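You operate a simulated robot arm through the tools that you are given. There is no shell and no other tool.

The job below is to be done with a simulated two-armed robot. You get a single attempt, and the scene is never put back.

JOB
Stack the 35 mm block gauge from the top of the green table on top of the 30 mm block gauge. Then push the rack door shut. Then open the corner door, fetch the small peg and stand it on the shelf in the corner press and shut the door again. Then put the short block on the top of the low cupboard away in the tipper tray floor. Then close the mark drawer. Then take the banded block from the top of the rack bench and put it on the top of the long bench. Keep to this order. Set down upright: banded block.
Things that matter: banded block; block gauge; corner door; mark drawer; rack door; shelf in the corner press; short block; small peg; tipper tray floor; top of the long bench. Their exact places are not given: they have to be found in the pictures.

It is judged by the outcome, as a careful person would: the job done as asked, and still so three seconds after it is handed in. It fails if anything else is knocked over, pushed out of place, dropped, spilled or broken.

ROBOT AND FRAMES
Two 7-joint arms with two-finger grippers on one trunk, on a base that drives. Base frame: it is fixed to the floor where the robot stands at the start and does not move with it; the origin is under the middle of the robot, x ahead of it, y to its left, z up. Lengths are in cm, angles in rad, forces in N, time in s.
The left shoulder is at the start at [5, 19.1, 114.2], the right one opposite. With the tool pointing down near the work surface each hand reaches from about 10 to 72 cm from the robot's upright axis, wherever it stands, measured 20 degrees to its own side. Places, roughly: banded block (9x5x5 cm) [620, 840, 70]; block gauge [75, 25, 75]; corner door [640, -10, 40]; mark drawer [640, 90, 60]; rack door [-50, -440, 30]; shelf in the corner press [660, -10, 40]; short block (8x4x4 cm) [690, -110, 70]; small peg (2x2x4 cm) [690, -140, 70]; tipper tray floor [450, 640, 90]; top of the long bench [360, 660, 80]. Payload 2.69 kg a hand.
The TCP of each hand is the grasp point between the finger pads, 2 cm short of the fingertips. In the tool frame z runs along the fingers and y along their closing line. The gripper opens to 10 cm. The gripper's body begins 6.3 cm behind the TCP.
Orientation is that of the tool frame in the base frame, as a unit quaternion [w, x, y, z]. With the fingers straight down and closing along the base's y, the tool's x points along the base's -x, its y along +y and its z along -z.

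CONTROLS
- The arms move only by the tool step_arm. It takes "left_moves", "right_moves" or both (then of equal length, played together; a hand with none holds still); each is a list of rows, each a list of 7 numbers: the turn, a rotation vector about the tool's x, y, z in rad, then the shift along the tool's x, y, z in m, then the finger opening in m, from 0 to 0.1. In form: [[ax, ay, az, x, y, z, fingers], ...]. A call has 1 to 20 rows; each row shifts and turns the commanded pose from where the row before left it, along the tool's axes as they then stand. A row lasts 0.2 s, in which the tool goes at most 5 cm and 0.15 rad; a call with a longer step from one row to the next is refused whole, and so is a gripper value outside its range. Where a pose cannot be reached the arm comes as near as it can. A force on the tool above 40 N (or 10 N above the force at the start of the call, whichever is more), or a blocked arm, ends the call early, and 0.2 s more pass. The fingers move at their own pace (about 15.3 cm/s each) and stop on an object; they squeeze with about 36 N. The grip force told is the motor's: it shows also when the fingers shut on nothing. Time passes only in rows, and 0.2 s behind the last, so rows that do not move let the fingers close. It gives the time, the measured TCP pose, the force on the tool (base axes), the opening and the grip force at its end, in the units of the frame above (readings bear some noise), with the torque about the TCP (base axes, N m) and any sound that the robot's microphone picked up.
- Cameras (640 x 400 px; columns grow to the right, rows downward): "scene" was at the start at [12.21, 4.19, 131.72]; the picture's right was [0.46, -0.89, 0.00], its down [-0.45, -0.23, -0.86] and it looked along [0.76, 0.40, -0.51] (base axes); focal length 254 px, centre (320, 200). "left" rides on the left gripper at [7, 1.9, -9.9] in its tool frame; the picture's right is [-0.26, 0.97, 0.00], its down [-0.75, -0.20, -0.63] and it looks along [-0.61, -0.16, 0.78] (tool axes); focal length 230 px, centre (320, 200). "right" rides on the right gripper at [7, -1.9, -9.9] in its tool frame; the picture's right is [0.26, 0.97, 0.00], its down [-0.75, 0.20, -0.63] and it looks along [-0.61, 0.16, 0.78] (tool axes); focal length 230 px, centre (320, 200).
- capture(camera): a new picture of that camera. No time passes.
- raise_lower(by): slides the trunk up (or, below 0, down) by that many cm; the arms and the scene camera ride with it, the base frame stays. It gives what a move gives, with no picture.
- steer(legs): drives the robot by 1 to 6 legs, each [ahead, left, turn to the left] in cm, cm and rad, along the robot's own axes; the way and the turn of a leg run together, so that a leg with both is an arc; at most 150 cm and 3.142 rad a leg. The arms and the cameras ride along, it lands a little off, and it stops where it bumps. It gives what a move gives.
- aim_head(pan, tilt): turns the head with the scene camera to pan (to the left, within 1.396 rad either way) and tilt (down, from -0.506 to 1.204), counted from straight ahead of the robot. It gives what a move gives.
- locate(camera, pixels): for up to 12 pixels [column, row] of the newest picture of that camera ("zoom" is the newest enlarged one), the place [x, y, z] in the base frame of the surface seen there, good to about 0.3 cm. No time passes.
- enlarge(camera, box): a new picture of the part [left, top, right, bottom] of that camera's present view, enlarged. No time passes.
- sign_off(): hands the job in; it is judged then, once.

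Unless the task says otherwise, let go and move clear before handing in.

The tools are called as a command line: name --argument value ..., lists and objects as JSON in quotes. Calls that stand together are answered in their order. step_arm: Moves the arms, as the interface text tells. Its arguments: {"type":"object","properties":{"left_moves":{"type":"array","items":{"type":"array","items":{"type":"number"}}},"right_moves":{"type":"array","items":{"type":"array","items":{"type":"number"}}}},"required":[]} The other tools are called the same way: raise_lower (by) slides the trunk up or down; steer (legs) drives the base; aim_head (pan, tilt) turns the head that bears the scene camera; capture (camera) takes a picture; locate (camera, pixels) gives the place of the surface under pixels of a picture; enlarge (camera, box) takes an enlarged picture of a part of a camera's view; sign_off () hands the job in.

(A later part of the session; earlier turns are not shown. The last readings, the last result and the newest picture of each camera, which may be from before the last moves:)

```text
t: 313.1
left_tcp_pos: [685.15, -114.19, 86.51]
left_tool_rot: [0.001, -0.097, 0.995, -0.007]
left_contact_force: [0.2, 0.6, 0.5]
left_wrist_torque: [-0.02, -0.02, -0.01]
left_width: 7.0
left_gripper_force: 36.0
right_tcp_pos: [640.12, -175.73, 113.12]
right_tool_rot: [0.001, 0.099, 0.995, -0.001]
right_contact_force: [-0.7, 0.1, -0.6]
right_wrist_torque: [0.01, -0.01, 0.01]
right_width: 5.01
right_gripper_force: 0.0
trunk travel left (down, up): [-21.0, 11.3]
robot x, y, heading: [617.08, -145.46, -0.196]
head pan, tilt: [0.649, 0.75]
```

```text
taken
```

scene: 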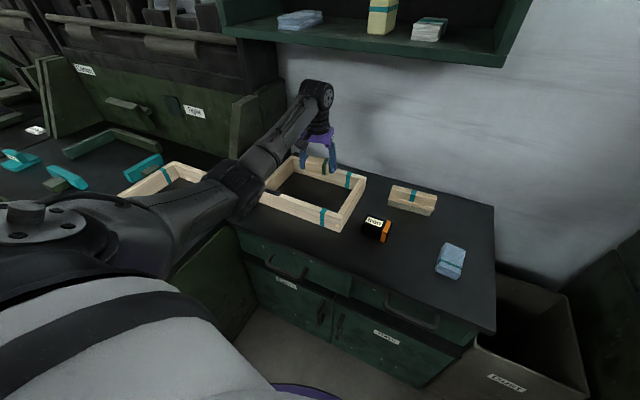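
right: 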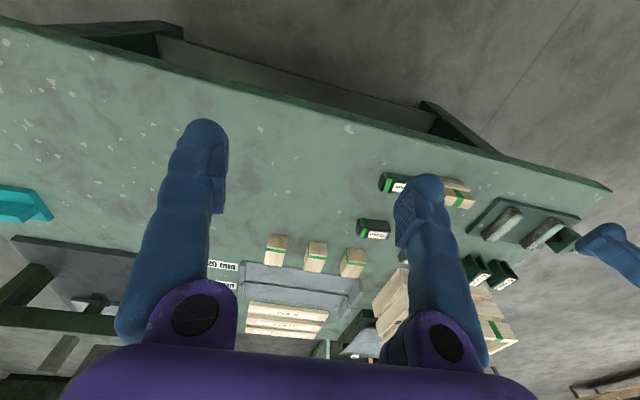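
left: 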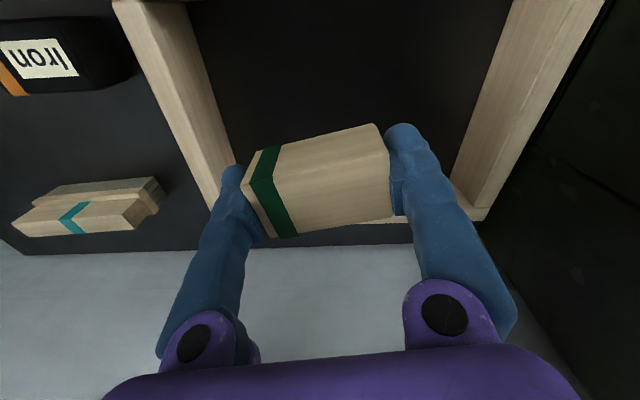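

The short block is held (7.0 cm grip). I draw the hand back over the tray and back the base off, then look along the way toward +y.

step_arm --left_moves '[[0, 0, 0, 0.0386, 0.0116, -0.012, 0.03], [0, 0, 0, 0.0386, 0.0116, -0.012, 0.03], [0, 0, 0, 0.0386, 0.0116, -0.012, 0.03], [0, 0, 0, 0.0386, 0.0116, -0.012, 0.03], [0, 0, 0, 0.0386, 0.0116, -0.012, 0.03], [0, 0, 0, 0, 0, 0, 0.03]]'

steer --legs '[[-40, -8, 0], [0, 0, 0.98], [0, 0, 0.787]]'

aim_head --pan 0.0 --tilt 0.35

capture --camera "scene"

```text
t: 314.5
left_tcp_pos: [665.29, -112.14, 92.35]
left_tool_rot: [0.001, -0.097, 0.995, -0.008]
left_contact_force: [-0.5, 0.1, -1.1]
left_wrist_torque: [0.03, 0.01, -0.03]
left_width: 6.96
left_gripper_force: 35.5
right_tcp_pos: [640.14, -175.69, 113.02]
right_tool_rot: [0.0, 0.099, 0.995, 0.0]
right_contact_force: [-0.3, 0.5, -0.2]
right_wrist_torque: [0.0, 0.01, 0.04]
right_width: 5.01
right_gripper_force: 0.1
trunk travel left (down, up): [-21.0, 11.3]
robot x, y, heading: [616.65, -145.43, -0.198]
head pan, tilt: [0.649, 0.75]
```

```text
t: 321.6
left_tcp_pos: [533.65, -104.26, 92.33]
left_tool_rot: [-0.006, 0.829, -0.558, 0.004]
left_contact_force: [-0.1, -0.3, -0.4]
left_wrist_torque: [0.0, -0.05, 0.01]
left_width: 7.0
left_gripper_force: 36.3
right_tcp_pos: [600.76, -116.73, 113.09]
right_tool_rot: [0.001, -0.706, 0.708, 0.001]
right_contact_force: [-0.5, -0.3, 0.4]
right_wrist_torque: [-0.02, 0.01, 0.03]
right_width: 5.0
right_gripper_force: 0.1
trunk travel left (down, up): [-21.0, 11.3]
robot x, y, heading: [575.79, -145.59, 1.566]
head pan, tilt: [0.649, 0.75]
```

```text
t: 322.6
left_tcp_pos: [533.6, -104.24, 92.35]
left_tool_rot: [-0.007, 0.829, -0.559, 0.004]
left_contact_force: [0.2, 0.1, -0.4]
left_wrist_torque: [0.0, -0.03, 0.0]
left_width: 7.01
left_gripper_force: 35.6
right_tcp_pos: [600.86, -116.64, 112.91]
right_tool_rot: [0.001, -0.706, 0.708, 0.001]
right_contact_force: [0.8, 1.0, 0.8]
right_wrist_torque: [-0.01, -0.02, -0.01]
right_width: 4.97
right_gripper_force: 0.1
trunk travel left (down, up): [-21.0, 11.3]
robot x, y, heading: [575.7, -145.36, 1.567]
head pan, tilt: [0.0, 0.351]
```

```text
taken
```

scene: 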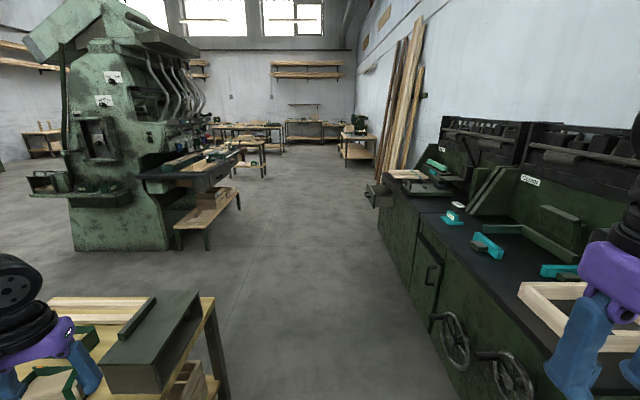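

The way along +y is visible. I locate the drawer, the machine's bench, and the tables at the far end.

locate --camera "scene" --pixels '[[372, 203], [385, 190], [237, 205], [208, 248], [175, 245], [262, 175], [345, 157], [372, 158], [320, 145], [225, 400], [215, 300], [240, 155]]'

enlarge --camera "scene" --box '[180, 80, 420, 220]'

```text
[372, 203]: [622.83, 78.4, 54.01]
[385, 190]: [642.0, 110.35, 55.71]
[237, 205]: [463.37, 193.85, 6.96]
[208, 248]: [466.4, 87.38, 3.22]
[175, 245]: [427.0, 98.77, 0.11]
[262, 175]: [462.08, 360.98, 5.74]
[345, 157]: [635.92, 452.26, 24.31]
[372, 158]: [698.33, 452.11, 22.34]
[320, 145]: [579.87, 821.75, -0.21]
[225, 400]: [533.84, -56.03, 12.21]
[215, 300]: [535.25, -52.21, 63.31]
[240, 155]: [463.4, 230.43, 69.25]
```

```text
2.67 times, centred on (300, 150) of scene
```

zoom: 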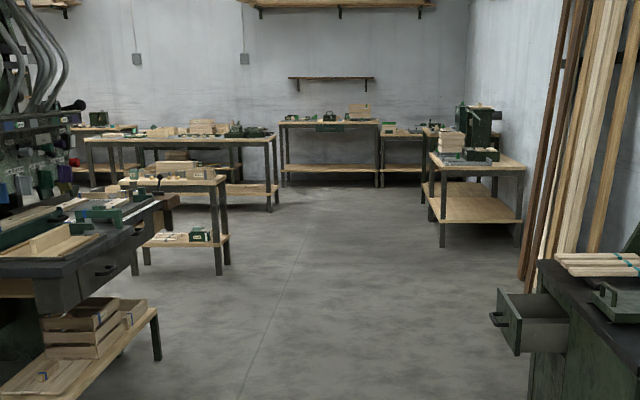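

The corridor is clear (machine bench up to x≈467, open drawer from x≈620). I drive along it to y≈390.

steer --legs '[[150, 0, 0], [130, 22, 0], [140, 0, 0], [115, 0, 0]]'

capture --camera "scene"

aim_head --pan 0.6 --tilt 0.3

capture --camera "scene"

```text
t: 348.3
left_tcp_pos: [510.6, 430.53, 92.25]
left_tool_rot: [-0.007, 0.833, -0.554, 0.004]
left_contact_force: [0.0, 0.5, -0.4]
left_wrist_torque: [-0.04, -0.02, -0.01]
left_width: 6.96
left_gripper_force: 35.9
right_tcp_pos: [578.09, 418.87, 113.02]
right_tool_rot: [-0.001, 0.71, -0.705, -0.001]
right_contact_force: [0.7, 0.5, -0.2]
right_wrist_torque: [-0.01, 0.0, 0.03]
right_width: 5.01
right_gripper_force: 0.0
trunk travel left (down, up): [-21.0, 11.3]
robot x, y, heading: [553.05, 389.62, 1.578]
head pan, tilt: [0.0, 0.351]
```

```text
taken
```

scene: 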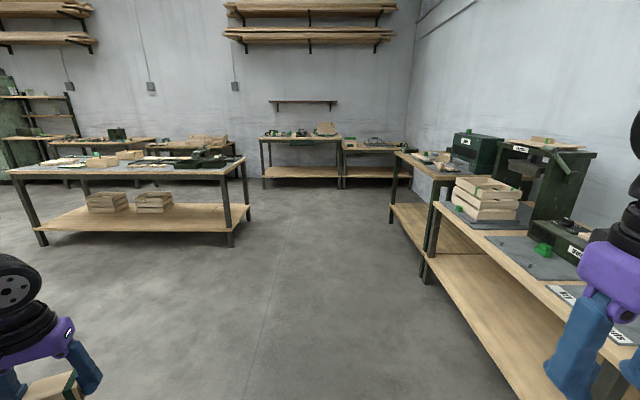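

```text
t: 349.3
left_tcp_pos: [510.58, 430.47, 92.23]
left_tool_rot: [-0.007, 0.833, -0.553, 0.005]
left_contact_force: [-0.5, 1.0, 0.0]
left_wrist_torque: [0.01, -0.01, -0.01]
left_width: 6.97
left_gripper_force: 35.5
right_tcp_pos: [578.01, 418.89, 113.03]
right_tool_rot: [-0.001, 0.71, -0.704, 0.0]
right_contact_force: [0.2, -0.4, -0.9]
right_wrist_torque: [0.0, -0.05, -0.02]
right_width: 5.02
right_gripper_force: 0.0
trunk travel left (down, up): [-21.0, 11.3]
robot x, y, heading: [553.08, 389.7, 1.576]
head pan, tilt: [0.6, 0.3]
```

```text
taken
```

scene: 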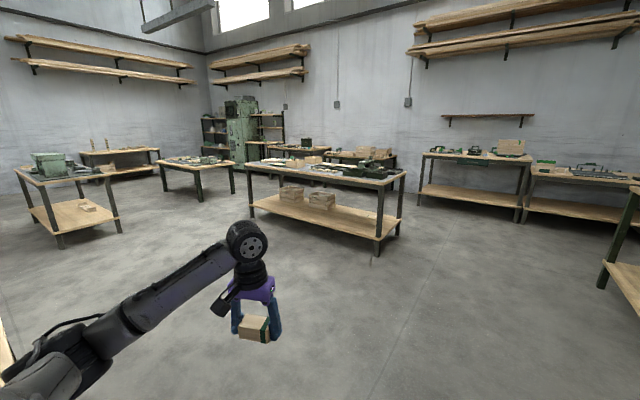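

I locate the benches: the middle one (330,180), the right one (475,160), and objects on them.

locate --camera "scene" --pixels '[[378, 245], [385, 185], [250, 170], [405, 175], [330, 180], [372, 170], [475, 158], [520, 215], [420, 200], [45, 165], [200, 200], [590, 170]]'

enlarge --camera "scene" --box '[230, 130, 420, 260]'

enlarge --camera "scene" --box '[400, 120, 640, 230]'

```text
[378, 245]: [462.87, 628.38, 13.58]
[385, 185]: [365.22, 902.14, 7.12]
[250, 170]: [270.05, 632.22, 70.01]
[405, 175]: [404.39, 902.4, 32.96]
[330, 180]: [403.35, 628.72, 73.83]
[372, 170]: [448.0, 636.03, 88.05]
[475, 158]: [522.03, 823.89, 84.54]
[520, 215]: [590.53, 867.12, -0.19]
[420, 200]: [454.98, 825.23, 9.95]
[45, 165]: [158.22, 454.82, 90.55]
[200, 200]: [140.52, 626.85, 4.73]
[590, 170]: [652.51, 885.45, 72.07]
```

```text
3.08 times, centred on (325, 195) of scene
```

zoom: 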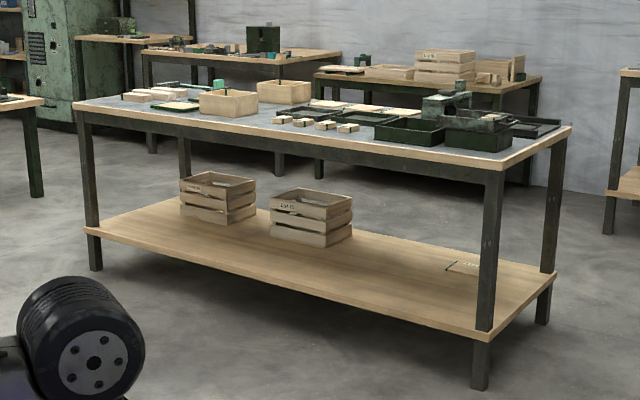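

```text
2.67 times, centred on (520, 175) of scene
```

zoom: 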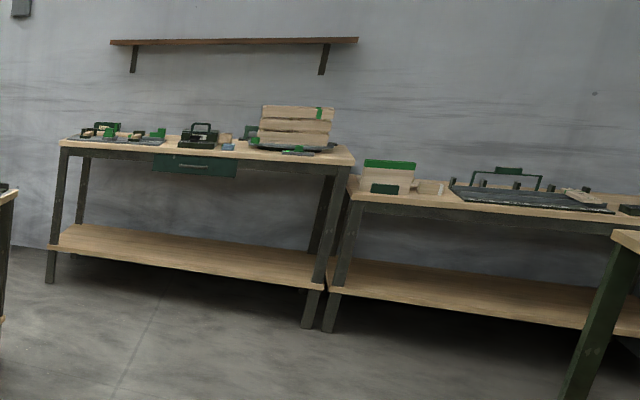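

The long bench is at y≥628, x 270–463, top z≈80; the tipper tray should be at its right end. I drive nearer, to about (505,500).

steer --legs '[[115, 45, 0]]'

aim_head --pan 0.35 --tilt 0.45

capture --camera "scene"

enlarge --camera "scene" --box '[180, 110, 400, 260]'

```text
t: 355.6
left_tcp_pos: [464.09, 545.28, 92.13]
left_tool_rot: [-0.007, 0.834, -0.551, 0.005]
left_contact_force: [-0.1, 0.8, -0.5]
left_wrist_torque: [-0.07, 0.03, -0.03]
left_width: 6.96
left_gripper_force: 36.1
right_tcp_pos: [531.64, 534.17, 112.99]
right_tool_rot: [-0.001, 0.712, -0.702, 0.0]
right_contact_force: [-0.4, -0.6, 0.1]
right_wrist_torque: [0.01, 0.01, 0.01]
right_width: 4.94
right_gripper_force: 0.1
trunk travel left (down, up): [-21.0, 11.3]
robot x, y, heading: [506.71, 505.2, 1.585]
head pan, tilt: [0.6, 0.3]
```

```text
t: 356.3
left_tcp_pos: [464.11, 545.34, 92.36]
left_tool_rot: [-0.007, 0.834, -0.551, 0.004]
left_contact_force: [-0.7, -0.3, -0.7]
left_wrist_torque: [-0.01, -0.03, 0.01]
left_width: 6.94
left_gripper_force: 36.1
right_tcp_pos: [531.63, 534.11, 113.0]
right_tool_rot: [-0.001, 0.712, -0.702, -0.001]
right_contact_force: [0.8, 0.2, -0.9]
right_wrist_torque: [0.01, 0.03, 0.0]
right_width: 5.0
right_gripper_force: 0.0
trunk travel left (down, up): [-21.0, 11.3]
robot x, y, heading: [506.54, 504.72, 1.585]
head pan, tilt: [0.351, 0.45]
```

```text
taken
```

scene: 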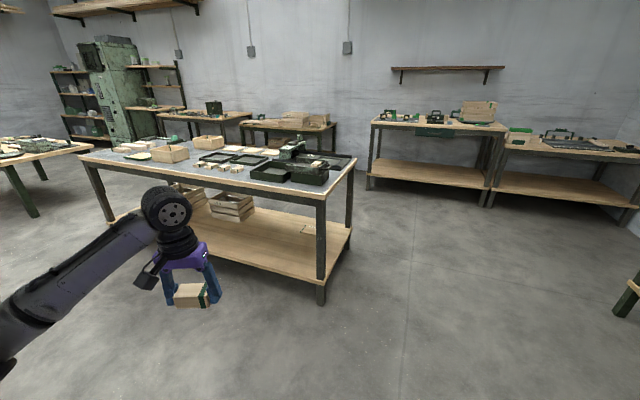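

```text
2.67 times, centred on (290, 185) of scene
```

zoom: 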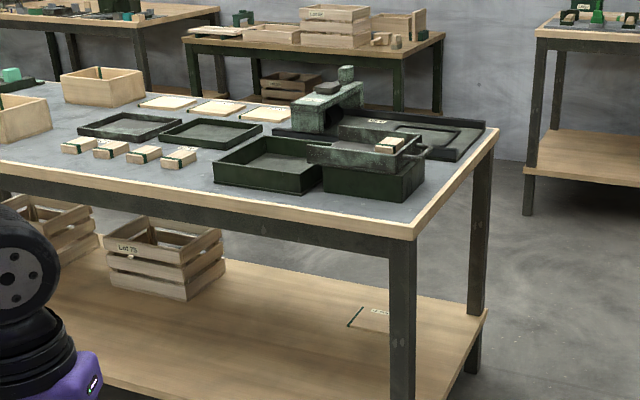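

The right end of the bench holds green trays and a tipping machine. I drive closer to (486,555) and raise the view.

steer --legs '[[40, 18, 0]]'

raise_lower --by 11

aim_head --pan 0.3 --tilt 0.55

capture --camera "scene"

enlarge --camera "scene" --box '[200, 110, 400, 240]'

```text
t: 359.0
left_tcp_pos: [445.89, 585.46, 92.29]
left_tool_rot: [-0.007, 0.833, -0.553, 0.004]
left_contact_force: [0.2, 0.8, -0.6]
left_wrist_torque: [0.03, -0.01, 0.02]
left_width: 6.96
left_gripper_force: 36.3
right_tcp_pos: [513.3, 573.96, 112.94]
right_tool_rot: [-0.001, 0.71, -0.704, -0.001]
right_contact_force: [-0.6, -0.5, 0.2]
right_wrist_torque: [-0.01, 0.01, -0.01]
right_width: 5.01
right_gripper_force: 0.1
trunk travel left (down, up): [-21.0, 11.3]
robot x, y, heading: [488.49, 544.86, 1.583]
head pan, tilt: [0.351, 0.45]
```

```text
t: 360.4
left_tcp_pos: [445.9, 585.36, 103.29]
left_tool_rot: [-0.007, 0.833, -0.553, 0.004]
left_contact_force: [-0.1, -0.2, 0.1]
left_wrist_torque: [0.0, 0.0, 0.01]
left_width: 6.95
left_gripper_force: 36.1
right_tcp_pos: [513.32, 573.82, 124.08]
right_tool_rot: [0.0, 0.71, -0.704, -0.001]
right_contact_force: [0.6, -0.4, 0.4]
right_wrist_torque: [0.01, 0.0, -0.01]
right_width: 4.99
right_gripper_force: 0.0
trunk travel left (down, up): [-32.0, 0.3]
robot x, y, heading: [488.64, 544.84, 1.58]
head pan, tilt: [0.351, 0.45]
```

```text
t: 361.1
left_tcp_pos: [445.87, 585.35, 103.27]
left_tool_rot: [-0.007, 0.834, -0.552, 0.003]
left_contact_force: [0.6, -0.5, -0.2]
left_wrist_torque: [-0.01, -0.02, -0.01]
left_width: 6.94
left_gripper_force: 36.4
right_tcp_pos: [513.36, 573.71, 124.13]
right_tool_rot: [-0.001, 0.71, -0.704, -0.001]
right_contact_force: [-0.6, -0.4, -0.3]
right_wrist_torque: [-0.03, 0.01, 0.04]
right_width: 5.0
right_gripper_force: 0.0
trunk travel left (down, up): [-32.0, 0.3]
robot x, y, heading: [488.4, 544.53, 1.58]
head pan, tilt: [0.3, 0.55]
```

```text
taken
```

scene: 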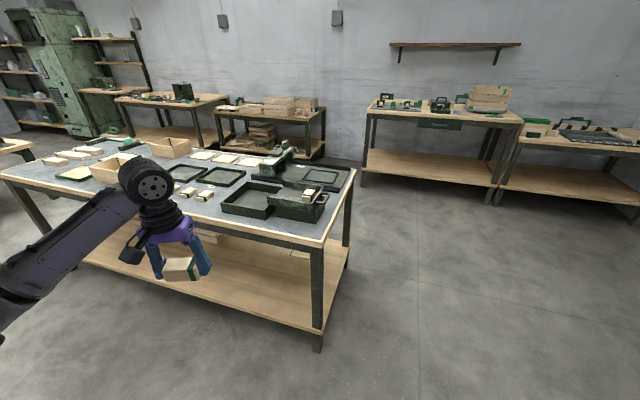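

```text
3.08 times, centred on (300, 175) of scene
```

zoom: 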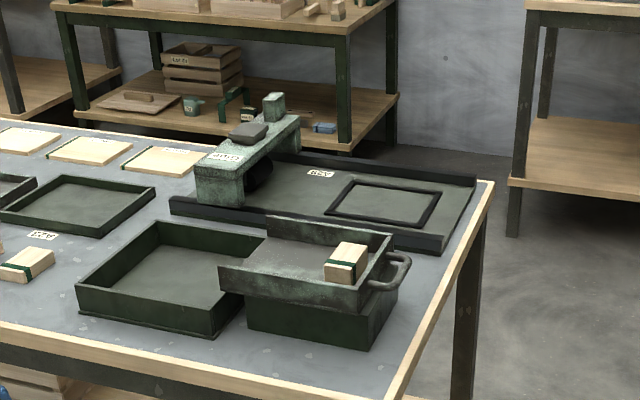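

The tipper is the grey scoop-shaped tray with a handle on the right, on a green block, with another banded block in it. I measure it.

locate --camera "zoom" --pixels '[[220, 270], [365, 290], [270, 225], [385, 240], [290, 255], [250, 255], [345, 250], [335, 270], [400, 270], [310, 265], [250, 320], [160, 260]]'

enlarge --camera "scene" --box '[255, 170, 345, 230]'

```text
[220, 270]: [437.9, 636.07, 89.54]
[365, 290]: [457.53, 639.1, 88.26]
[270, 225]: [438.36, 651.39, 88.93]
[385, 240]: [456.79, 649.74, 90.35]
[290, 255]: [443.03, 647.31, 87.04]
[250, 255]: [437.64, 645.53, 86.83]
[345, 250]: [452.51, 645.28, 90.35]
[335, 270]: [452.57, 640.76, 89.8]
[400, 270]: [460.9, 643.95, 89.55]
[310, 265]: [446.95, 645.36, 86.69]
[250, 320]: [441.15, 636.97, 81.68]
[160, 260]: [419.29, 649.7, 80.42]
```

```text
6.67 times, centred on (300, 200) of scene
```

zoom: 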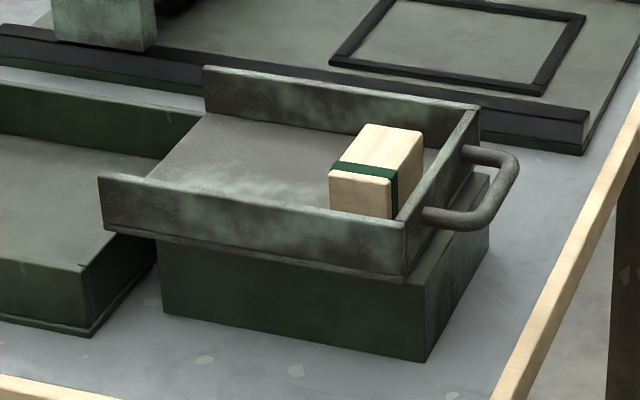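

The tipper tray's floor is at z≈86.9, x 438–457, y 637.5–651, with a block at x≥450.5. I'll approach from the bench's right end so the fingers close along y; I drive around.

steer --legs '[[0, -50, 0], [128, 0, 0], [0, 0, 1.31]]'

aim_head --pan 0.5 --tilt 0.6

capture --camera "scene"

```text
t: 375.2
left_tcp_pos: [486.92, 642.17, 103.31]
left_tool_rot: [-0.009, 0.998, 0.063, 0.0]
left_contact_force: [1.1, 0.1, -0.1]
left_wrist_torque: [0.02, -0.02, 0.01]
left_width: 6.94
left_gripper_force: 36.0
right_tcp_pos: [516.0, 704.06, 124.13]
right_tool_rot: [-0.001, 0.991, -0.131, -0.001]
right_contact_force: [-0.2, 0.1, -0.4]
right_wrist_torque: [0.0, -0.02, 0.0]
right_width: 4.99
right_gripper_force: 0.1
trunk travel left (down, up): [-32.0, 0.3]
robot x, y, heading: [537.61, 672.1, 2.879]
head pan, tilt: [0.3, 0.55]
```

```text
t: 375.9
left_tcp_pos: [487.01, 642.07, 103.25]
left_tool_rot: [-0.008, 0.998, 0.064, -0.001]
left_contact_force: [-0.9, 0.0, -0.6]
left_wrist_torque: [0.0, 0.02, -0.01]
left_width: 6.97
left_gripper_force: 35.9
right_tcp_pos: [516.07, 704.09, 124.1]
right_tool_rot: [-0.001, 0.991, -0.13, 0.0]
right_contact_force: [0.4, -0.8, 0.9]
right_wrist_torque: [0.01, 0.0, -0.02]
right_width: 5.03
right_gripper_force: 0.0
trunk travel left (down, up): [-32.0, 0.3]
robot x, y, heading: [537.8, 672.86, 2.875]
head pan, tilt: [0.499, 0.6]
```

```text
taken
```

scene: 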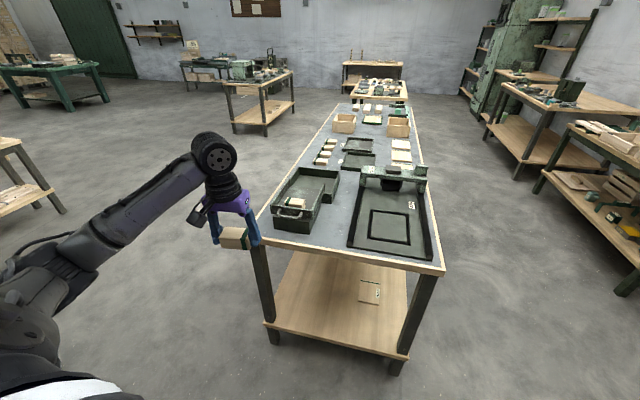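

Good view from the bench's end. I measure the end's legs and the tipper tray again.

locate --camera "scene" --pixels '[[275, 335], [395, 368], [265, 235], [440, 270], [340, 262], [290, 200], [315, 195], [297, 203], [310, 218], [285, 210]]'

enlarge --camera "scene" --box '[250, 150, 360, 250]'

```text
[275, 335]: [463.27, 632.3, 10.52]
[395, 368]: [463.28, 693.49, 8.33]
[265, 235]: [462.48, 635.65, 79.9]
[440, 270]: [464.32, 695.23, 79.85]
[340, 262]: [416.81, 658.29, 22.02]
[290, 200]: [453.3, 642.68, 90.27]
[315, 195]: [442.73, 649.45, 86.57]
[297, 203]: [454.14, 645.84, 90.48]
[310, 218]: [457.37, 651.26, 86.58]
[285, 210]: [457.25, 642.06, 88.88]
```

```text
4.00 times, centred on (305, 200) of scene
```

zoom: 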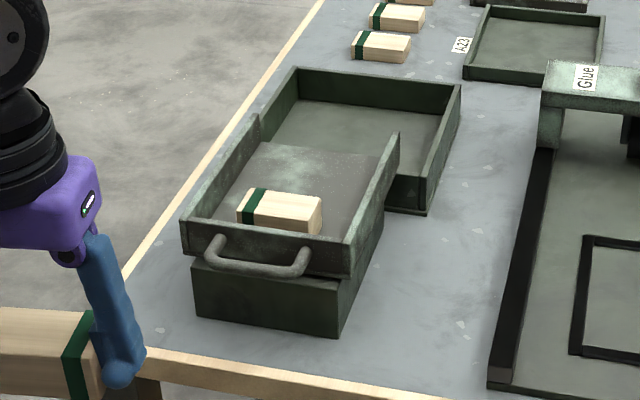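

locate --camera "zoom" --pixels '[[265, 190], [320, 200], [242, 215], [305, 228], [270, 145], [370, 158], [300, 170], [255, 118], [395, 135], [185, 220], [345, 245], [330, 185]]'

```text
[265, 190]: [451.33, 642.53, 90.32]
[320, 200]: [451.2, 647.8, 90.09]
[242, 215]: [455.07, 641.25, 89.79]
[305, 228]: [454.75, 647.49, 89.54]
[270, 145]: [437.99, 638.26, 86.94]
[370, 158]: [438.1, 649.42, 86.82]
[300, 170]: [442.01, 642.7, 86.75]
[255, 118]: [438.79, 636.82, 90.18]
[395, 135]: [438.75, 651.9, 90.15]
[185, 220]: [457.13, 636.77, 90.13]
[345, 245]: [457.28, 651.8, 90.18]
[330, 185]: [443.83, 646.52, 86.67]
```

I drive 29 cm nearer, staying clear of the bench's legs.

steer --legs '[[28, 7.6, 0]]'

capture --camera "scene"

capture --camera "left"

```text
t: 377.9
left_tcp_pos: [457.88, 642.15, 103.2]
left_tool_rot: [-0.007, 0.998, 0.062, -0.001]
left_contact_force: [-0.8, 0.2, -1.0]
left_wrist_torque: [0.03, -0.01, -0.03]
left_width: 6.9
left_gripper_force: 35.9
right_tcp_pos: [487.22, 703.98, 124.01]
right_tool_rot: [0.0, 0.991, -0.131, -0.002]
right_contact_force: [0.0, 0.5, 0.1]
right_wrist_torque: [0.02, -0.04, 0.03]
right_width: 4.97
right_gripper_force: 0.0
trunk travel left (down, up): [-32.0, 0.3]
robot x, y, heading: [508.22, 671.89, 2.881]
head pan, tilt: [0.499, 0.6]
```

```text
taken
```

scene: 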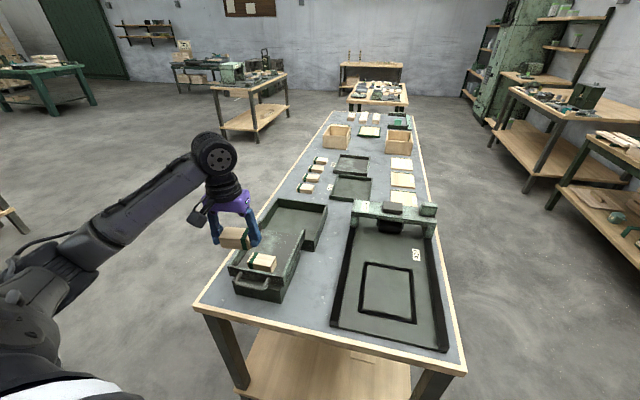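

```text
taken
```

left: 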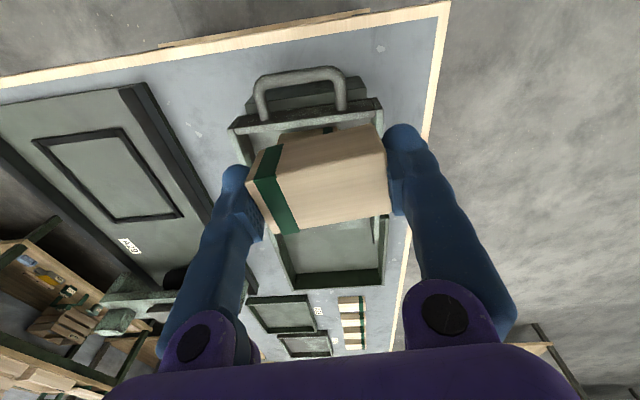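

I turn the hand so the fingers close along y and move above the free part of the tipper tray.

step_arm --left_moves '[[0, 0, 0.124, 0, 0, 0, 0.03], [0, 0, 0, -0.0315, -0.0054, 0.012, 0.03], [0, 0, 0, -0.0315, -0.0054, 0.012, 0.03], [0, 0, 0, -0.0315, -0.0054, 0.012, 0.03], [0, 0, 0, -0.0315, -0.0054, 0.012, 0.03], [0, 0, 0, 0, 0, 0, 0.03]]'

capture --camera "left"

enlarge --camera "scene" --box '[190, 170, 340, 310]'

```text
t: 379.3
left_tcp_pos: [445.37, 644.5, 98.54]
left_tool_rot: [-0.008, 1.0, 0.0, -0.002]
left_contact_force: [0.6, -0.2, 0.1]
left_wrist_torque: [0.01, 0.0, 0.01]
left_width: 6.92
left_gripper_force: 36.3
right_tcp_pos: [487.27, 704.04, 124.16]
right_tool_rot: [-0.001, 0.991, -0.131, -0.001]
right_contact_force: [0.6, 0.2, -0.3]
right_wrist_torque: [-0.01, 0.01, 0.01]
right_width: 4.99
right_gripper_force: 0.0
trunk travel left (down, up): [-32.0, 0.3]
robot x, y, heading: [508.36, 672.03, 2.878]
head pan, tilt: [0.499, 0.6]
```

```text
taken
```

left: 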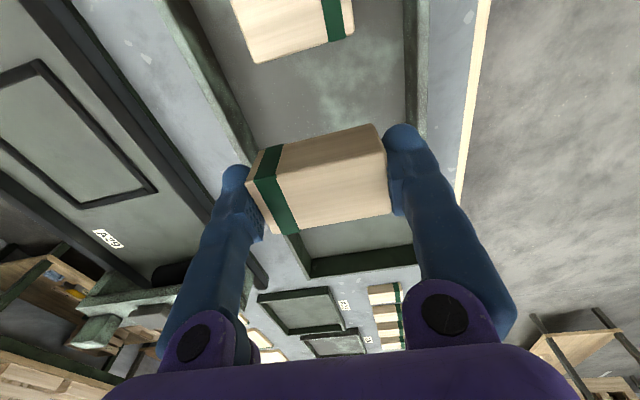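

```text
2.86 times, centred on (265, 240) of scene
```

zoom: 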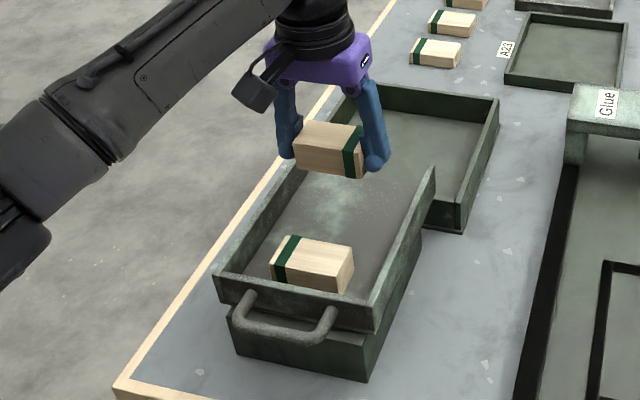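

Centred between the tray's walls. I lower to just above the floor, then in small steps.

step_arm --left_moves '[[0, 0, 0, 0, 0.001, 0.03, 0.03], [0, 0, 0, 0, 0, 0.03, 0.03], [0, 0, 0, 0, 0, 0.024, 0.03], [0, 0, 0, 0, 0, 0, 0.03]]'

capture --camera "left"

enlarge --camera "scene" --box '[190, 170, 340, 310]'

```text
t: 380.3
left_tcp_pos: [445.24, 644.38, 90.08]
left_tool_rot: [-0.008, 1.0, 0.001, -0.001]
left_contact_force: [-0.8, -0.1, -0.3]
left_wrist_torque: [0.0, -0.01, -0.03]
left_width: 6.95
left_gripper_force: 35.9
right_tcp_pos: [487.2, 703.89, 124.0]
right_tool_rot: [-0.001, 0.991, -0.131, -0.002]
right_contact_force: [0.0, 0.0, 0.9]
right_wrist_torque: [0.0, -0.01, -0.04]
right_width: 5.03
right_gripper_force: 0.0
trunk travel left (down, up): [-32.0, 0.3]
robot x, y, heading: [508.67, 672.01, 2.877]
head pan, tilt: [0.499, 0.6]
```

```text
taken
```

left: 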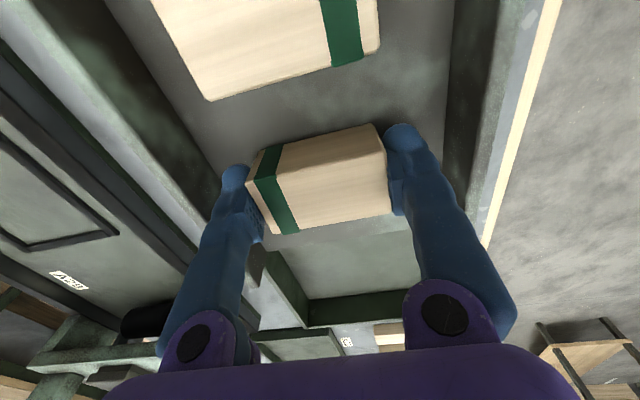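

```text
2.86 times, centred on (265, 240) of scene
```

zoom: 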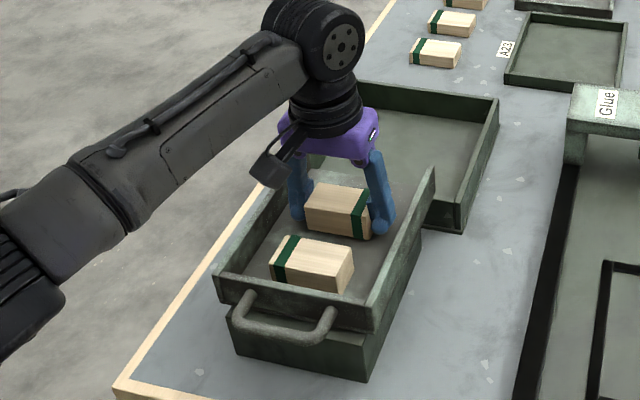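

step_arm --left_moves '[[0, 0, 0, 0, 0, 0.003, 0.03], [0, 0, 0, 0, 0, 0.003, 0.03], [0, 0, 0, 0, 0, 0, 0.03]]'

step_arm --left_moves '[[0, 0, 0, 0, 0, 0.0015, 0.03], [0, 0, 0, 0, 0, 0, 0.03]]'

```text
t: 381.1
left_tcp_pos: [445.23, 644.39, 89.81]
left_tool_rot: [-0.009, 1.0, 0.001, -0.004]
left_contact_force: [-0.6, -1.6, 10.4]
left_wrist_torque: [-0.43, -0.14, -0.05]
left_width: 6.92
left_gripper_force: 36.2
right_tcp_pos: [487.38, 703.92, 124.08]
right_tool_rot: [0.001, 0.991, -0.131, -0.001]
right_contact_force: [-1.1, 0.2, 0.1]
right_wrist_torque: [0.0, 0.01, 0.0]
right_width: 5.0
right_gripper_force: 0.0
trunk travel left (down, up): [-32.0, 0.3]
robot x, y, heading: [508.7, 672.37, 2.876]
head pan, tilt: [0.499, 0.6]
```

```text
t: 381.7
left_tcp_pos: [445.29, 644.25, 89.76]
left_tool_rot: [-0.008, 1.0, 0.001, -0.004]
left_contact_force: [-4.8, -4.6, 22.7]
left_wrist_torque: [-0.65, -0.25, -0.14]
left_width: 6.97
left_gripper_force: 36.0
right_tcp_pos: [487.44, 703.99, 124.03]
right_tool_rot: [0.001, 0.991, -0.132, -0.001]
right_contact_force: [-0.2, -0.6, -0.4]
right_wrist_torque: [-0.02, -0.04, 0.01]
right_width: 5.0
right_gripper_force: 0.1
trunk travel left (down, up): [-32.0, 0.3]
robot x, y, heading: [508.63, 672.03, 2.873]
head pan, tilt: [0.499, 0.6]
```

Contact is made (23 N, a bit firm). I ease up slightly and release.

step_arm --left_moves '[[0, 0, 0, 0, 0, -0.002, 0.03], [0, 0, 0, 0, 0, 0, 0.03]]'

step_arm --left_moves '[[0, 0, 0, 0, 0, 0, 0.072], [0, 0, 0, 0, 0, 0, 0.077], [0, 0, 0, 0, 0, 0, 0.082], [0, 0, 0, 0, 0, 0, 0.082]]'

capture --camera "left"

```text
t: 382.3
left_tcp_pos: [445.51, 644.48, 89.83]
left_tool_rot: [-0.008, 1.0, 0.001, -0.003]
left_contact_force: [-5.5, -2.4, 18.2]
left_wrist_torque: [-0.46, -0.04, -0.12]
left_width: 6.94
left_gripper_force: 36.0
right_tcp_pos: [487.5, 703.98, 124.04]
right_tool_rot: [0.0, 0.991, -0.132, -0.002]
right_contact_force: [-1.0, 0.1, -0.4]
right_wrist_torque: [0.0, 0.01, 0.01]
right_width: 5.02
right_gripper_force: 0.0
trunk travel left (down, up): [-32.0, 0.3]
robot x, y, heading: [508.37, 672.16, 2.878]
head pan, tilt: [0.499, 0.6]
```

```text
t: 383.3
left_tcp_pos: [445.22, 644.39, 89.52]
left_tool_rot: [-0.007, 1.0, 0.001, -0.002]
left_contact_force: [0.3, 0.5, 0.5]
left_wrist_torque: [-0.01, 0.01, -0.03]
left_width: 8.21
left_gripper_force: 0.0
right_tcp_pos: [487.44, 704.06, 124.1]
right_tool_rot: [0.0, 0.991, -0.132, -0.001]
right_contact_force: [0.6, -1.0, -0.2]
right_wrist_torque: [-0.01, 0.02, 0.0]
right_width: 4.99
right_gripper_force: 0.0
trunk travel left (down, up): [-32.0, 0.3]
robot x, y, heading: [508.68, 671.83, 2.881]
head pan, tilt: [0.499, 0.6]
```

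```text
taken
```

left: 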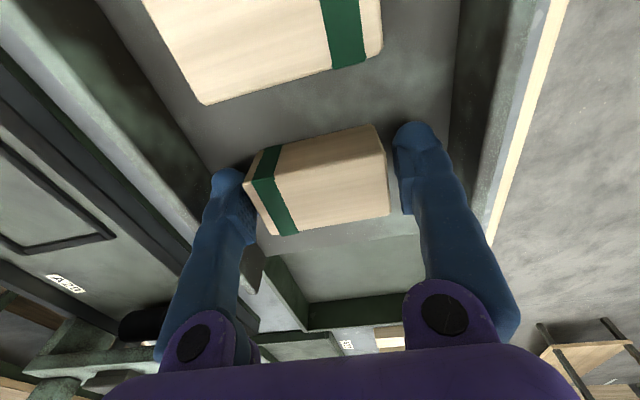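

The block rests freely on the tray floor. I rise straight up.

step_arm --left_moves '[[0, 0, 0, 0, 0, -0.01, 0.082], [0, 0, 0, 0, 0, -0.03, 0.082], [0, 0, 0, 0, 0, -0.04, 0.082], [0, 0, 0, 0, 0, -0.04, 0.082], [0, 0, 0, 0.04, 0, -0.01, 0.05], [0, 0, 0, 0.04, 0, 0, 0.05], [0, 0, 0, 0, 0, 0, 0.05]]'

enlarge --camera "scene" --box '[190, 190, 340, 310]'

```text
t: 384.9
left_tcp_pos: [453.38, 644.13, 102.55]
left_tool_rot: [-0.009, 1.0, 0.0, -0.001]
left_contact_force: [-1.1, 0.2, 0.7]
left_wrist_torque: [-0.03, -0.01, 0.02]
left_width: 5.0
left_gripper_force: 0.1
right_tcp_pos: [487.25, 703.83, 124.02]
right_tool_rot: [0.0, 0.991, -0.131, 0.0]
right_contact_force: [-0.5, -0.3, 0.6]
right_wrist_torque: [0.0, -0.05, 0.0]
right_width: 5.02
right_gripper_force: 0.0
trunk travel left (down, up): [-32.0, 0.3]
robot x, y, heading: [508.5, 672.45, 2.878]
head pan, tilt: [0.499, 0.6]
```

```text
3.33 times, centred on (265, 250) of scene
```

zoom: 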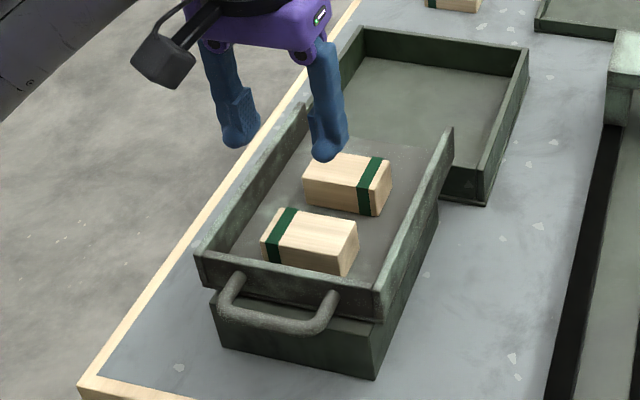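

The short block lies in the tipper tray beside the other one. Now I back away and drive back to the mark drawer.

steer --legs '[[-38.6, -10.5, 0], [0, 0, 1.834], [150, 0, 0], [150, 0, 0], [150, 0, 0], [60, 0, 0]]'

aim_head --pan 0.6 --tilt 0.4

capture --camera "scene"

```text
t: 415.9
left_tcp_pos: [589.43, 115.67, 102.5]
left_tool_rot: [-0.005, 0.606, 0.795, -0.007]
left_contact_force: [-0.5, 0.0, -0.4]
left_wrist_torque: [-0.01, 0.0, 0.01]
left_width: 4.98
left_gripper_force: 0.0
right_tcp_pos: [522.8, 132.7, 124.1]
right_tool_rot: [0.0, 0.705, 0.709, -0.001]
right_contact_force: [-0.9, -0.9, 0.4]
right_wrist_torque: [0.02, -0.03, -0.01]
right_width: 5.01
right_gripper_force: 0.0
trunk travel left (down, up): [-32.0, 0.3]
robot x, y, heading: [548.17, 161.23, -1.571]
head pan, tilt: [0.499, 0.6]
```

```text
t: 416.6
left_tcp_pos: [589.37, 115.75, 102.47]
left_tool_rot: [-0.003, 0.606, 0.795, -0.007]
left_contact_force: [-0.4, -0.6, -0.8]
left_wrist_torque: [0.01, -0.01, 0.01]
left_width: 4.99
left_gripper_force: 0.1
right_tcp_pos: [522.69, 132.74, 124.1]
right_tool_rot: [0.001, 0.706, 0.708, -0.001]
right_contact_force: [0.0, 1.1, 0.1]
right_wrist_torque: [-0.01, 0.02, 0.03]
right_width: 5.01
right_gripper_force: 0.1
trunk travel left (down, up): [-32.0, 0.3]
robot x, y, heading: [547.61, 161.78, -1.565]
head pan, tilt: [0.6, 0.4]
```

```text
taken
```

scene: 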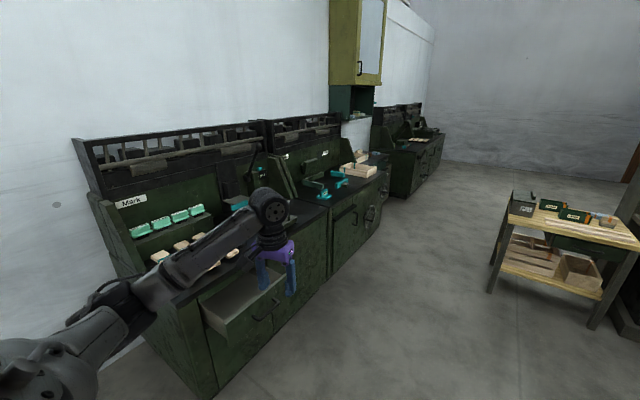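

The mark drawer is open by roughly 20 cm. I move to (560,55) and face it.

steer --legs '[[106, 10, 0], [0, 0, 1.568]]'

aim_head --pan 0.5 --tilt 0.7

capture --camera "scene"

enlarge --camera "scene" --box '[220, 150, 420, 300]'

```text
t: 425.9
left_tcp_pos: [604.92, 95.61, 102.67]
left_tool_rot: [0.002, -0.121, 0.993, -0.008]
left_contact_force: [0.8, 0.2, 0.7]
left_wrist_torque: [0.03, 0.01, 0.02]
left_width: 5.0
left_gripper_force: 0.1
right_tcp_pos: [586.37, 29.53, 124.09]
right_tool_rot: [0.002, 0.011, 1.0, 0.0]
right_contact_force: [-0.1, -0.2, -0.4]
right_wrist_torque: [-0.03, -0.03, -0.01]
right_width: 4.99
right_gripper_force: 0.0
trunk travel left (down, up): [-32.0, 0.3]
robot x, y, heading: [557.99, 55.38, -0.019]
head pan, tilt: [0.6, 0.4]
```

```text
t: 426.7
left_tcp_pos: [605.0, 95.74, 102.61]
left_tool_rot: [0.001, -0.121, 0.993, -0.008]
left_contact_force: [0.4, 1.0, 0.2]
left_wrist_torque: [-0.02, -0.01, 0.01]
left_width: 4.99
left_gripper_force: 0.0
right_tcp_pos: [586.24, 29.57, 124.05]
right_tool_rot: [0.002, 0.011, 1.0, 0.0]
right_contact_force: [0.7, 0.1, 0.1]
right_wrist_torque: [-0.01, -0.01, -0.02]
right_width: 5.0
right_gripper_force: 0.1
trunk travel left (down, up): [-32.0, 0.3]
robot x, y, heading: [558.14, 55.43, -0.02]
head pan, tilt: [0.499, 0.7]
```

```text
taken
```

scene: 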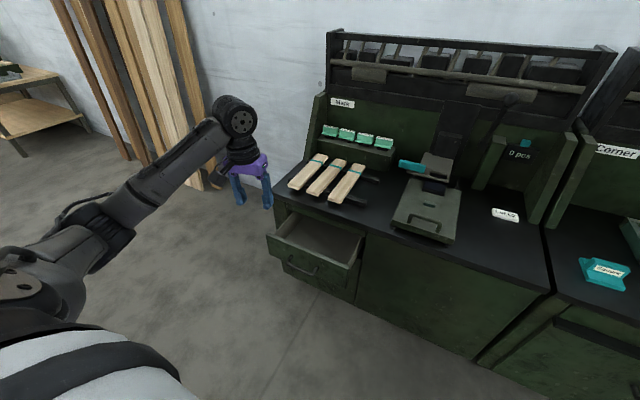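

```text
2.67 times, centred on (320, 225) of scene
```

zoom: 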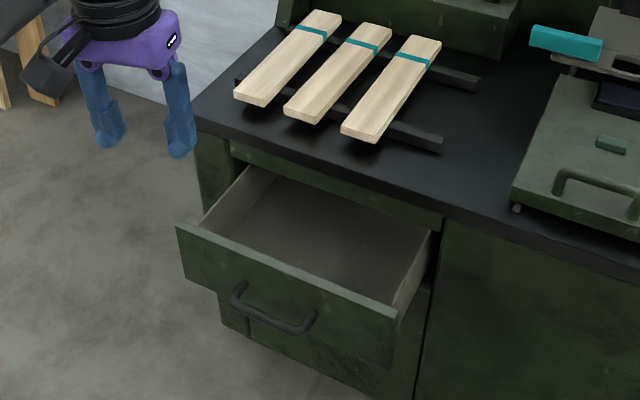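

locate --camera "zoom" --pixels '[[180, 228], [395, 312], [190, 275], [385, 360], [240, 295], [310, 320], [275, 325], [250, 300], [345, 320], [250, 165], [435, 235], [420, 330]]'

```text
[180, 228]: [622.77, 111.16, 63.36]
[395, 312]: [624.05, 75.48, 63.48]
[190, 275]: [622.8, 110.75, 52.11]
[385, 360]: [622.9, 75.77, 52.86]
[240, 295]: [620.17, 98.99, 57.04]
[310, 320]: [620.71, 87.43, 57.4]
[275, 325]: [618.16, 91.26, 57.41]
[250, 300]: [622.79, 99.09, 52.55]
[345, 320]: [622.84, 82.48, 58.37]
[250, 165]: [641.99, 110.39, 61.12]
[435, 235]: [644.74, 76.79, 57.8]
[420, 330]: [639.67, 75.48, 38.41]
```

The drawer front is at x≈622.8 (y 75.5–111, z 52–63.5), the unit's front at x≈639.7; the handle spans y 87–99. I will push beside the handle at y≈82. First I shift the base and tilt the hand.

steer --legs '[[5, -19, 0.02]]'

step_arm --left_moves '[[0, -0.131, 0, 0, 0, 0, 0.0], [0, -0.131, 0, 0, 0, 0, 0.0], [0, -0.131, 0, 0, 0, 0, 0.0], [0, -0.131, 0, 0, 0, 0, 0.0], [0, -0.131, 0, 0, 0, 0, 0.0], [0, -0.131, 0, 0, 0, 0, 0.0], [0, 0, 0, 0, 0, 0, 0.0]]'

raise_lower --by -25

```text
t: 429.0
left_tcp_pos: [609.01, 77.78, 102.55]
left_tool_rot: [0.002, -0.13, 0.991, -0.008]
left_contact_force: [0.8, 0.4, 0.2]
left_wrist_torque: [0.06, 0.02, 0.0]
left_width: 5.01
left_gripper_force: 0.1
right_tcp_pos: [591.63, 11.2, 124.01]
right_tool_rot: [0.001, 0.001, 1.0, 0.0]
right_contact_force: [-0.3, -0.5, -0.6]
right_wrist_torque: [0.03, 0.02, -0.01]
right_width: 5.0
right_gripper_force: 0.2
trunk travel left (down, up): [-32.0, 0.3]
robot x, y, heading: [563.29, 36.56, 0.005]
head pan, tilt: [0.499, 0.7]
```

```text
t: 430.6
left_tcp_pos: [609.02, 77.73, 102.61]
left_tool_rot: [0.383, -0.123, 0.915, 0.042]
left_contact_force: [0.2, 0.8, -0.1]
left_wrist_torque: [0.01, 0.0, 0.01]
left_width: 0.01
left_gripper_force: 29.2
right_tcp_pos: [591.64, 11.2, 124.07]
right_tool_rot: [0.001, 0.002, 1.0, -0.001]
right_contact_force: [-0.7, -0.6, 0.0]
right_wrist_torque: [0.02, -0.01, 0.04]
right_width: 5.01
right_gripper_force: 0.1
trunk travel left (down, up): [-32.0, 0.3]
robot x, y, heading: [563.03, 36.59, 0.007]
head pan, tilt: [0.499, 0.7]
```

```text
t: 433.2
left_tcp_pos: [608.94, 77.68, 77.49]
left_tool_rot: [0.382, -0.123, 0.915, 0.043]
left_contact_force: [1.2, 0.2, -0.1]
left_wrist_torque: [0.01, 0.04, -0.03]
left_width: 0.0
left_gripper_force: 29.6
right_tcp_pos: [591.67, 11.18, 99.07]
right_tool_rot: [0.002, 0.001, 1.0, 0.0]
right_contact_force: [-0.5, -0.4, -0.3]
right_wrist_torque: [0.01, 0.0, -0.01]
right_width: 4.98
right_gripper_force: 0.1
trunk travel left (down, up): [-7.0, 25.3]
robot x, y, heading: [563.17, 36.28, -0.0]
head pan, tilt: [0.499, 0.7]
```

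step_arm --left_moves '[[0, 0, 0, 0.0131, 0.0042, 0.0406, 0.0], [0, 0, 0, 0.0131, 0.0042, 0.0406, 0.0], [0, 0, 0, 0.0131, 0.0042, 0.0406, 0.0], [0, 0, 0, 0.0131, 0.0042, 0.0406, 0.0], [0, 0, 0, 0.0131, 0.0042, 0.0406, 0.0], [0, 0, 0, 0, 0, 0, 0.0]]'

capture --camera "left"

capture --camera "scene"

```text
t: 434.6
left_tcp_pos: [617.96, 82.02, 58.56]
left_tool_rot: [0.382, -0.124, 0.915, 0.043]
left_contact_force: [0.5, 0.5, 0.4]
left_wrist_torque: [-0.02, -0.02, 0.0]
left_width: 0.01
left_gripper_force: 29.5
right_tcp_pos: [591.63, 11.26, 99.08]
right_tool_rot: [0.002, 0.001, 1.0, 0.0]
right_contact_force: [0.0, 0.4, 0.0]
right_wrist_torque: [-0.02, 0.02, -0.03]
right_width: 4.99
right_gripper_force: 0.0
trunk travel left (down, up): [-7.0, 25.3]
robot x, y, heading: [563.01, 36.57, 0.006]
head pan, tilt: [0.499, 0.7]
```

```text
taken
```

left: 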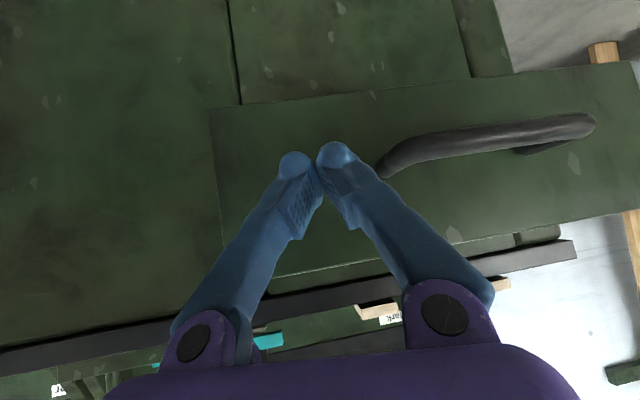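

```text
taken
```

scene: 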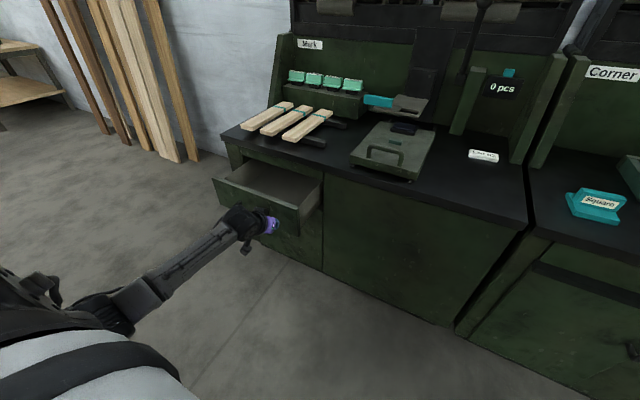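

The fingertips are before the drawer front, right of the handle. I push by driving the base forward 13 cm.

steer --legs '[[7, 0, 0], [6, 0, 0]]'

capture --camera "scene"

capture --camera "left"

```text
t: 436.1
left_tcp_pos: [630.87, 82.04, 58.58]
left_tool_rot: [0.382, -0.123, 0.915, 0.043]
left_contact_force: [0.1, 0.6, 0.3]
left_wrist_torque: [0.01, 0.0, -0.03]
left_width: 0.01
left_gripper_force: 29.4
right_tcp_pos: [604.61, 11.17, 99.0]
right_tool_rot: [0.001, 0.002, 1.0, 0.0]
right_contact_force: [0.4, -0.7, 1.5]
right_wrist_torque: [0.0, 0.0, 0.04]
right_width: 5.03
right_gripper_force: 0.0
trunk travel left (down, up): [-7.0, 25.3]
robot x, y, heading: [575.91, 36.27, -0.004]
head pan, tilt: [0.499, 0.7]
```

```text
taken
```

scene: 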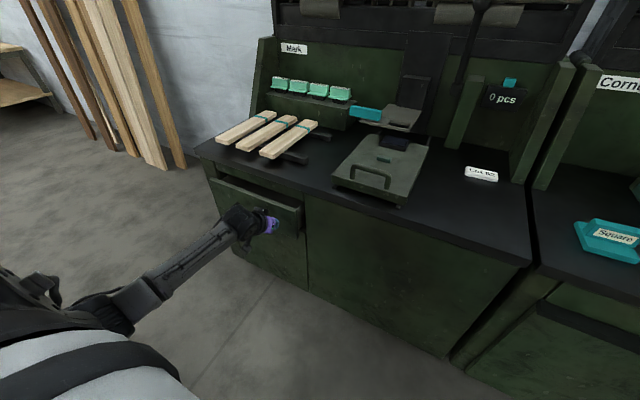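

```text
taken
```

left: 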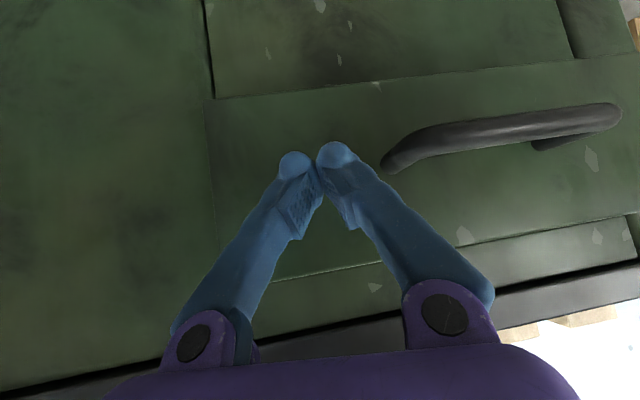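

About 4–5 cm remain; I finish with the arm in small rows.

step_arm --left_moves '[[0, 0, 0, -0.0068, -0.0026, 0.0069, 0.0], [0, 0, 0, -0.0068, -0.0026, 0.0069, 0.0], [0, 0, 0, -0.0068, -0.0026, 0.0069, 0.0], [0, 0, 0, -0.0041, -0.0016, 0.0041, 0.0], [0, 0, 0, -0.0041, -0.0016, 0.0041, 0.0], [0, 0, 0, 0, 0, 0, 0.0]]'

capture --camera "scene"

```text
t: 437.6
left_tcp_pos: [635.2, 81.97, 58.58]
left_tool_rot: [0.382, -0.124, 0.915, 0.043]
left_contact_force: [-1.1, 1.0, 0.3]
left_wrist_torque: [0.01, -0.05, 0.01]
left_width: 0.02
left_gripper_force: 30.1
right_tcp_pos: [604.58, 11.16, 99.06]
right_tool_rot: [0.002, 0.002, 1.0, 0.0]
right_contact_force: [0.0, -0.1, 0.5]
right_wrist_torque: [0.0, -0.02, 0.02]
right_width: 4.98
right_gripper_force: 0.1
trunk travel left (down, up): [-7.0, 25.3]
robot x, y, heading: [576.12, 36.67, -0.006]
head pan, tilt: [0.499, 0.7]
```

```text
taken
```

scene: 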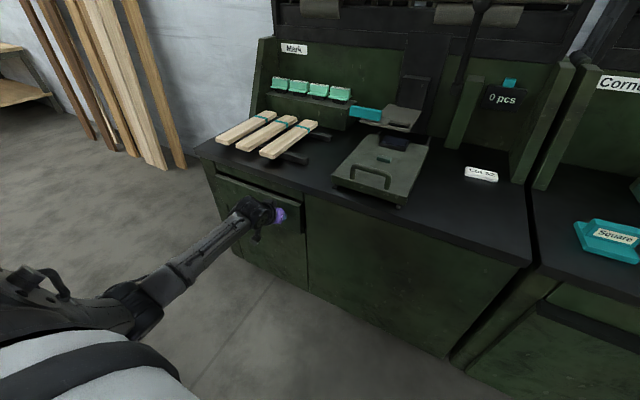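

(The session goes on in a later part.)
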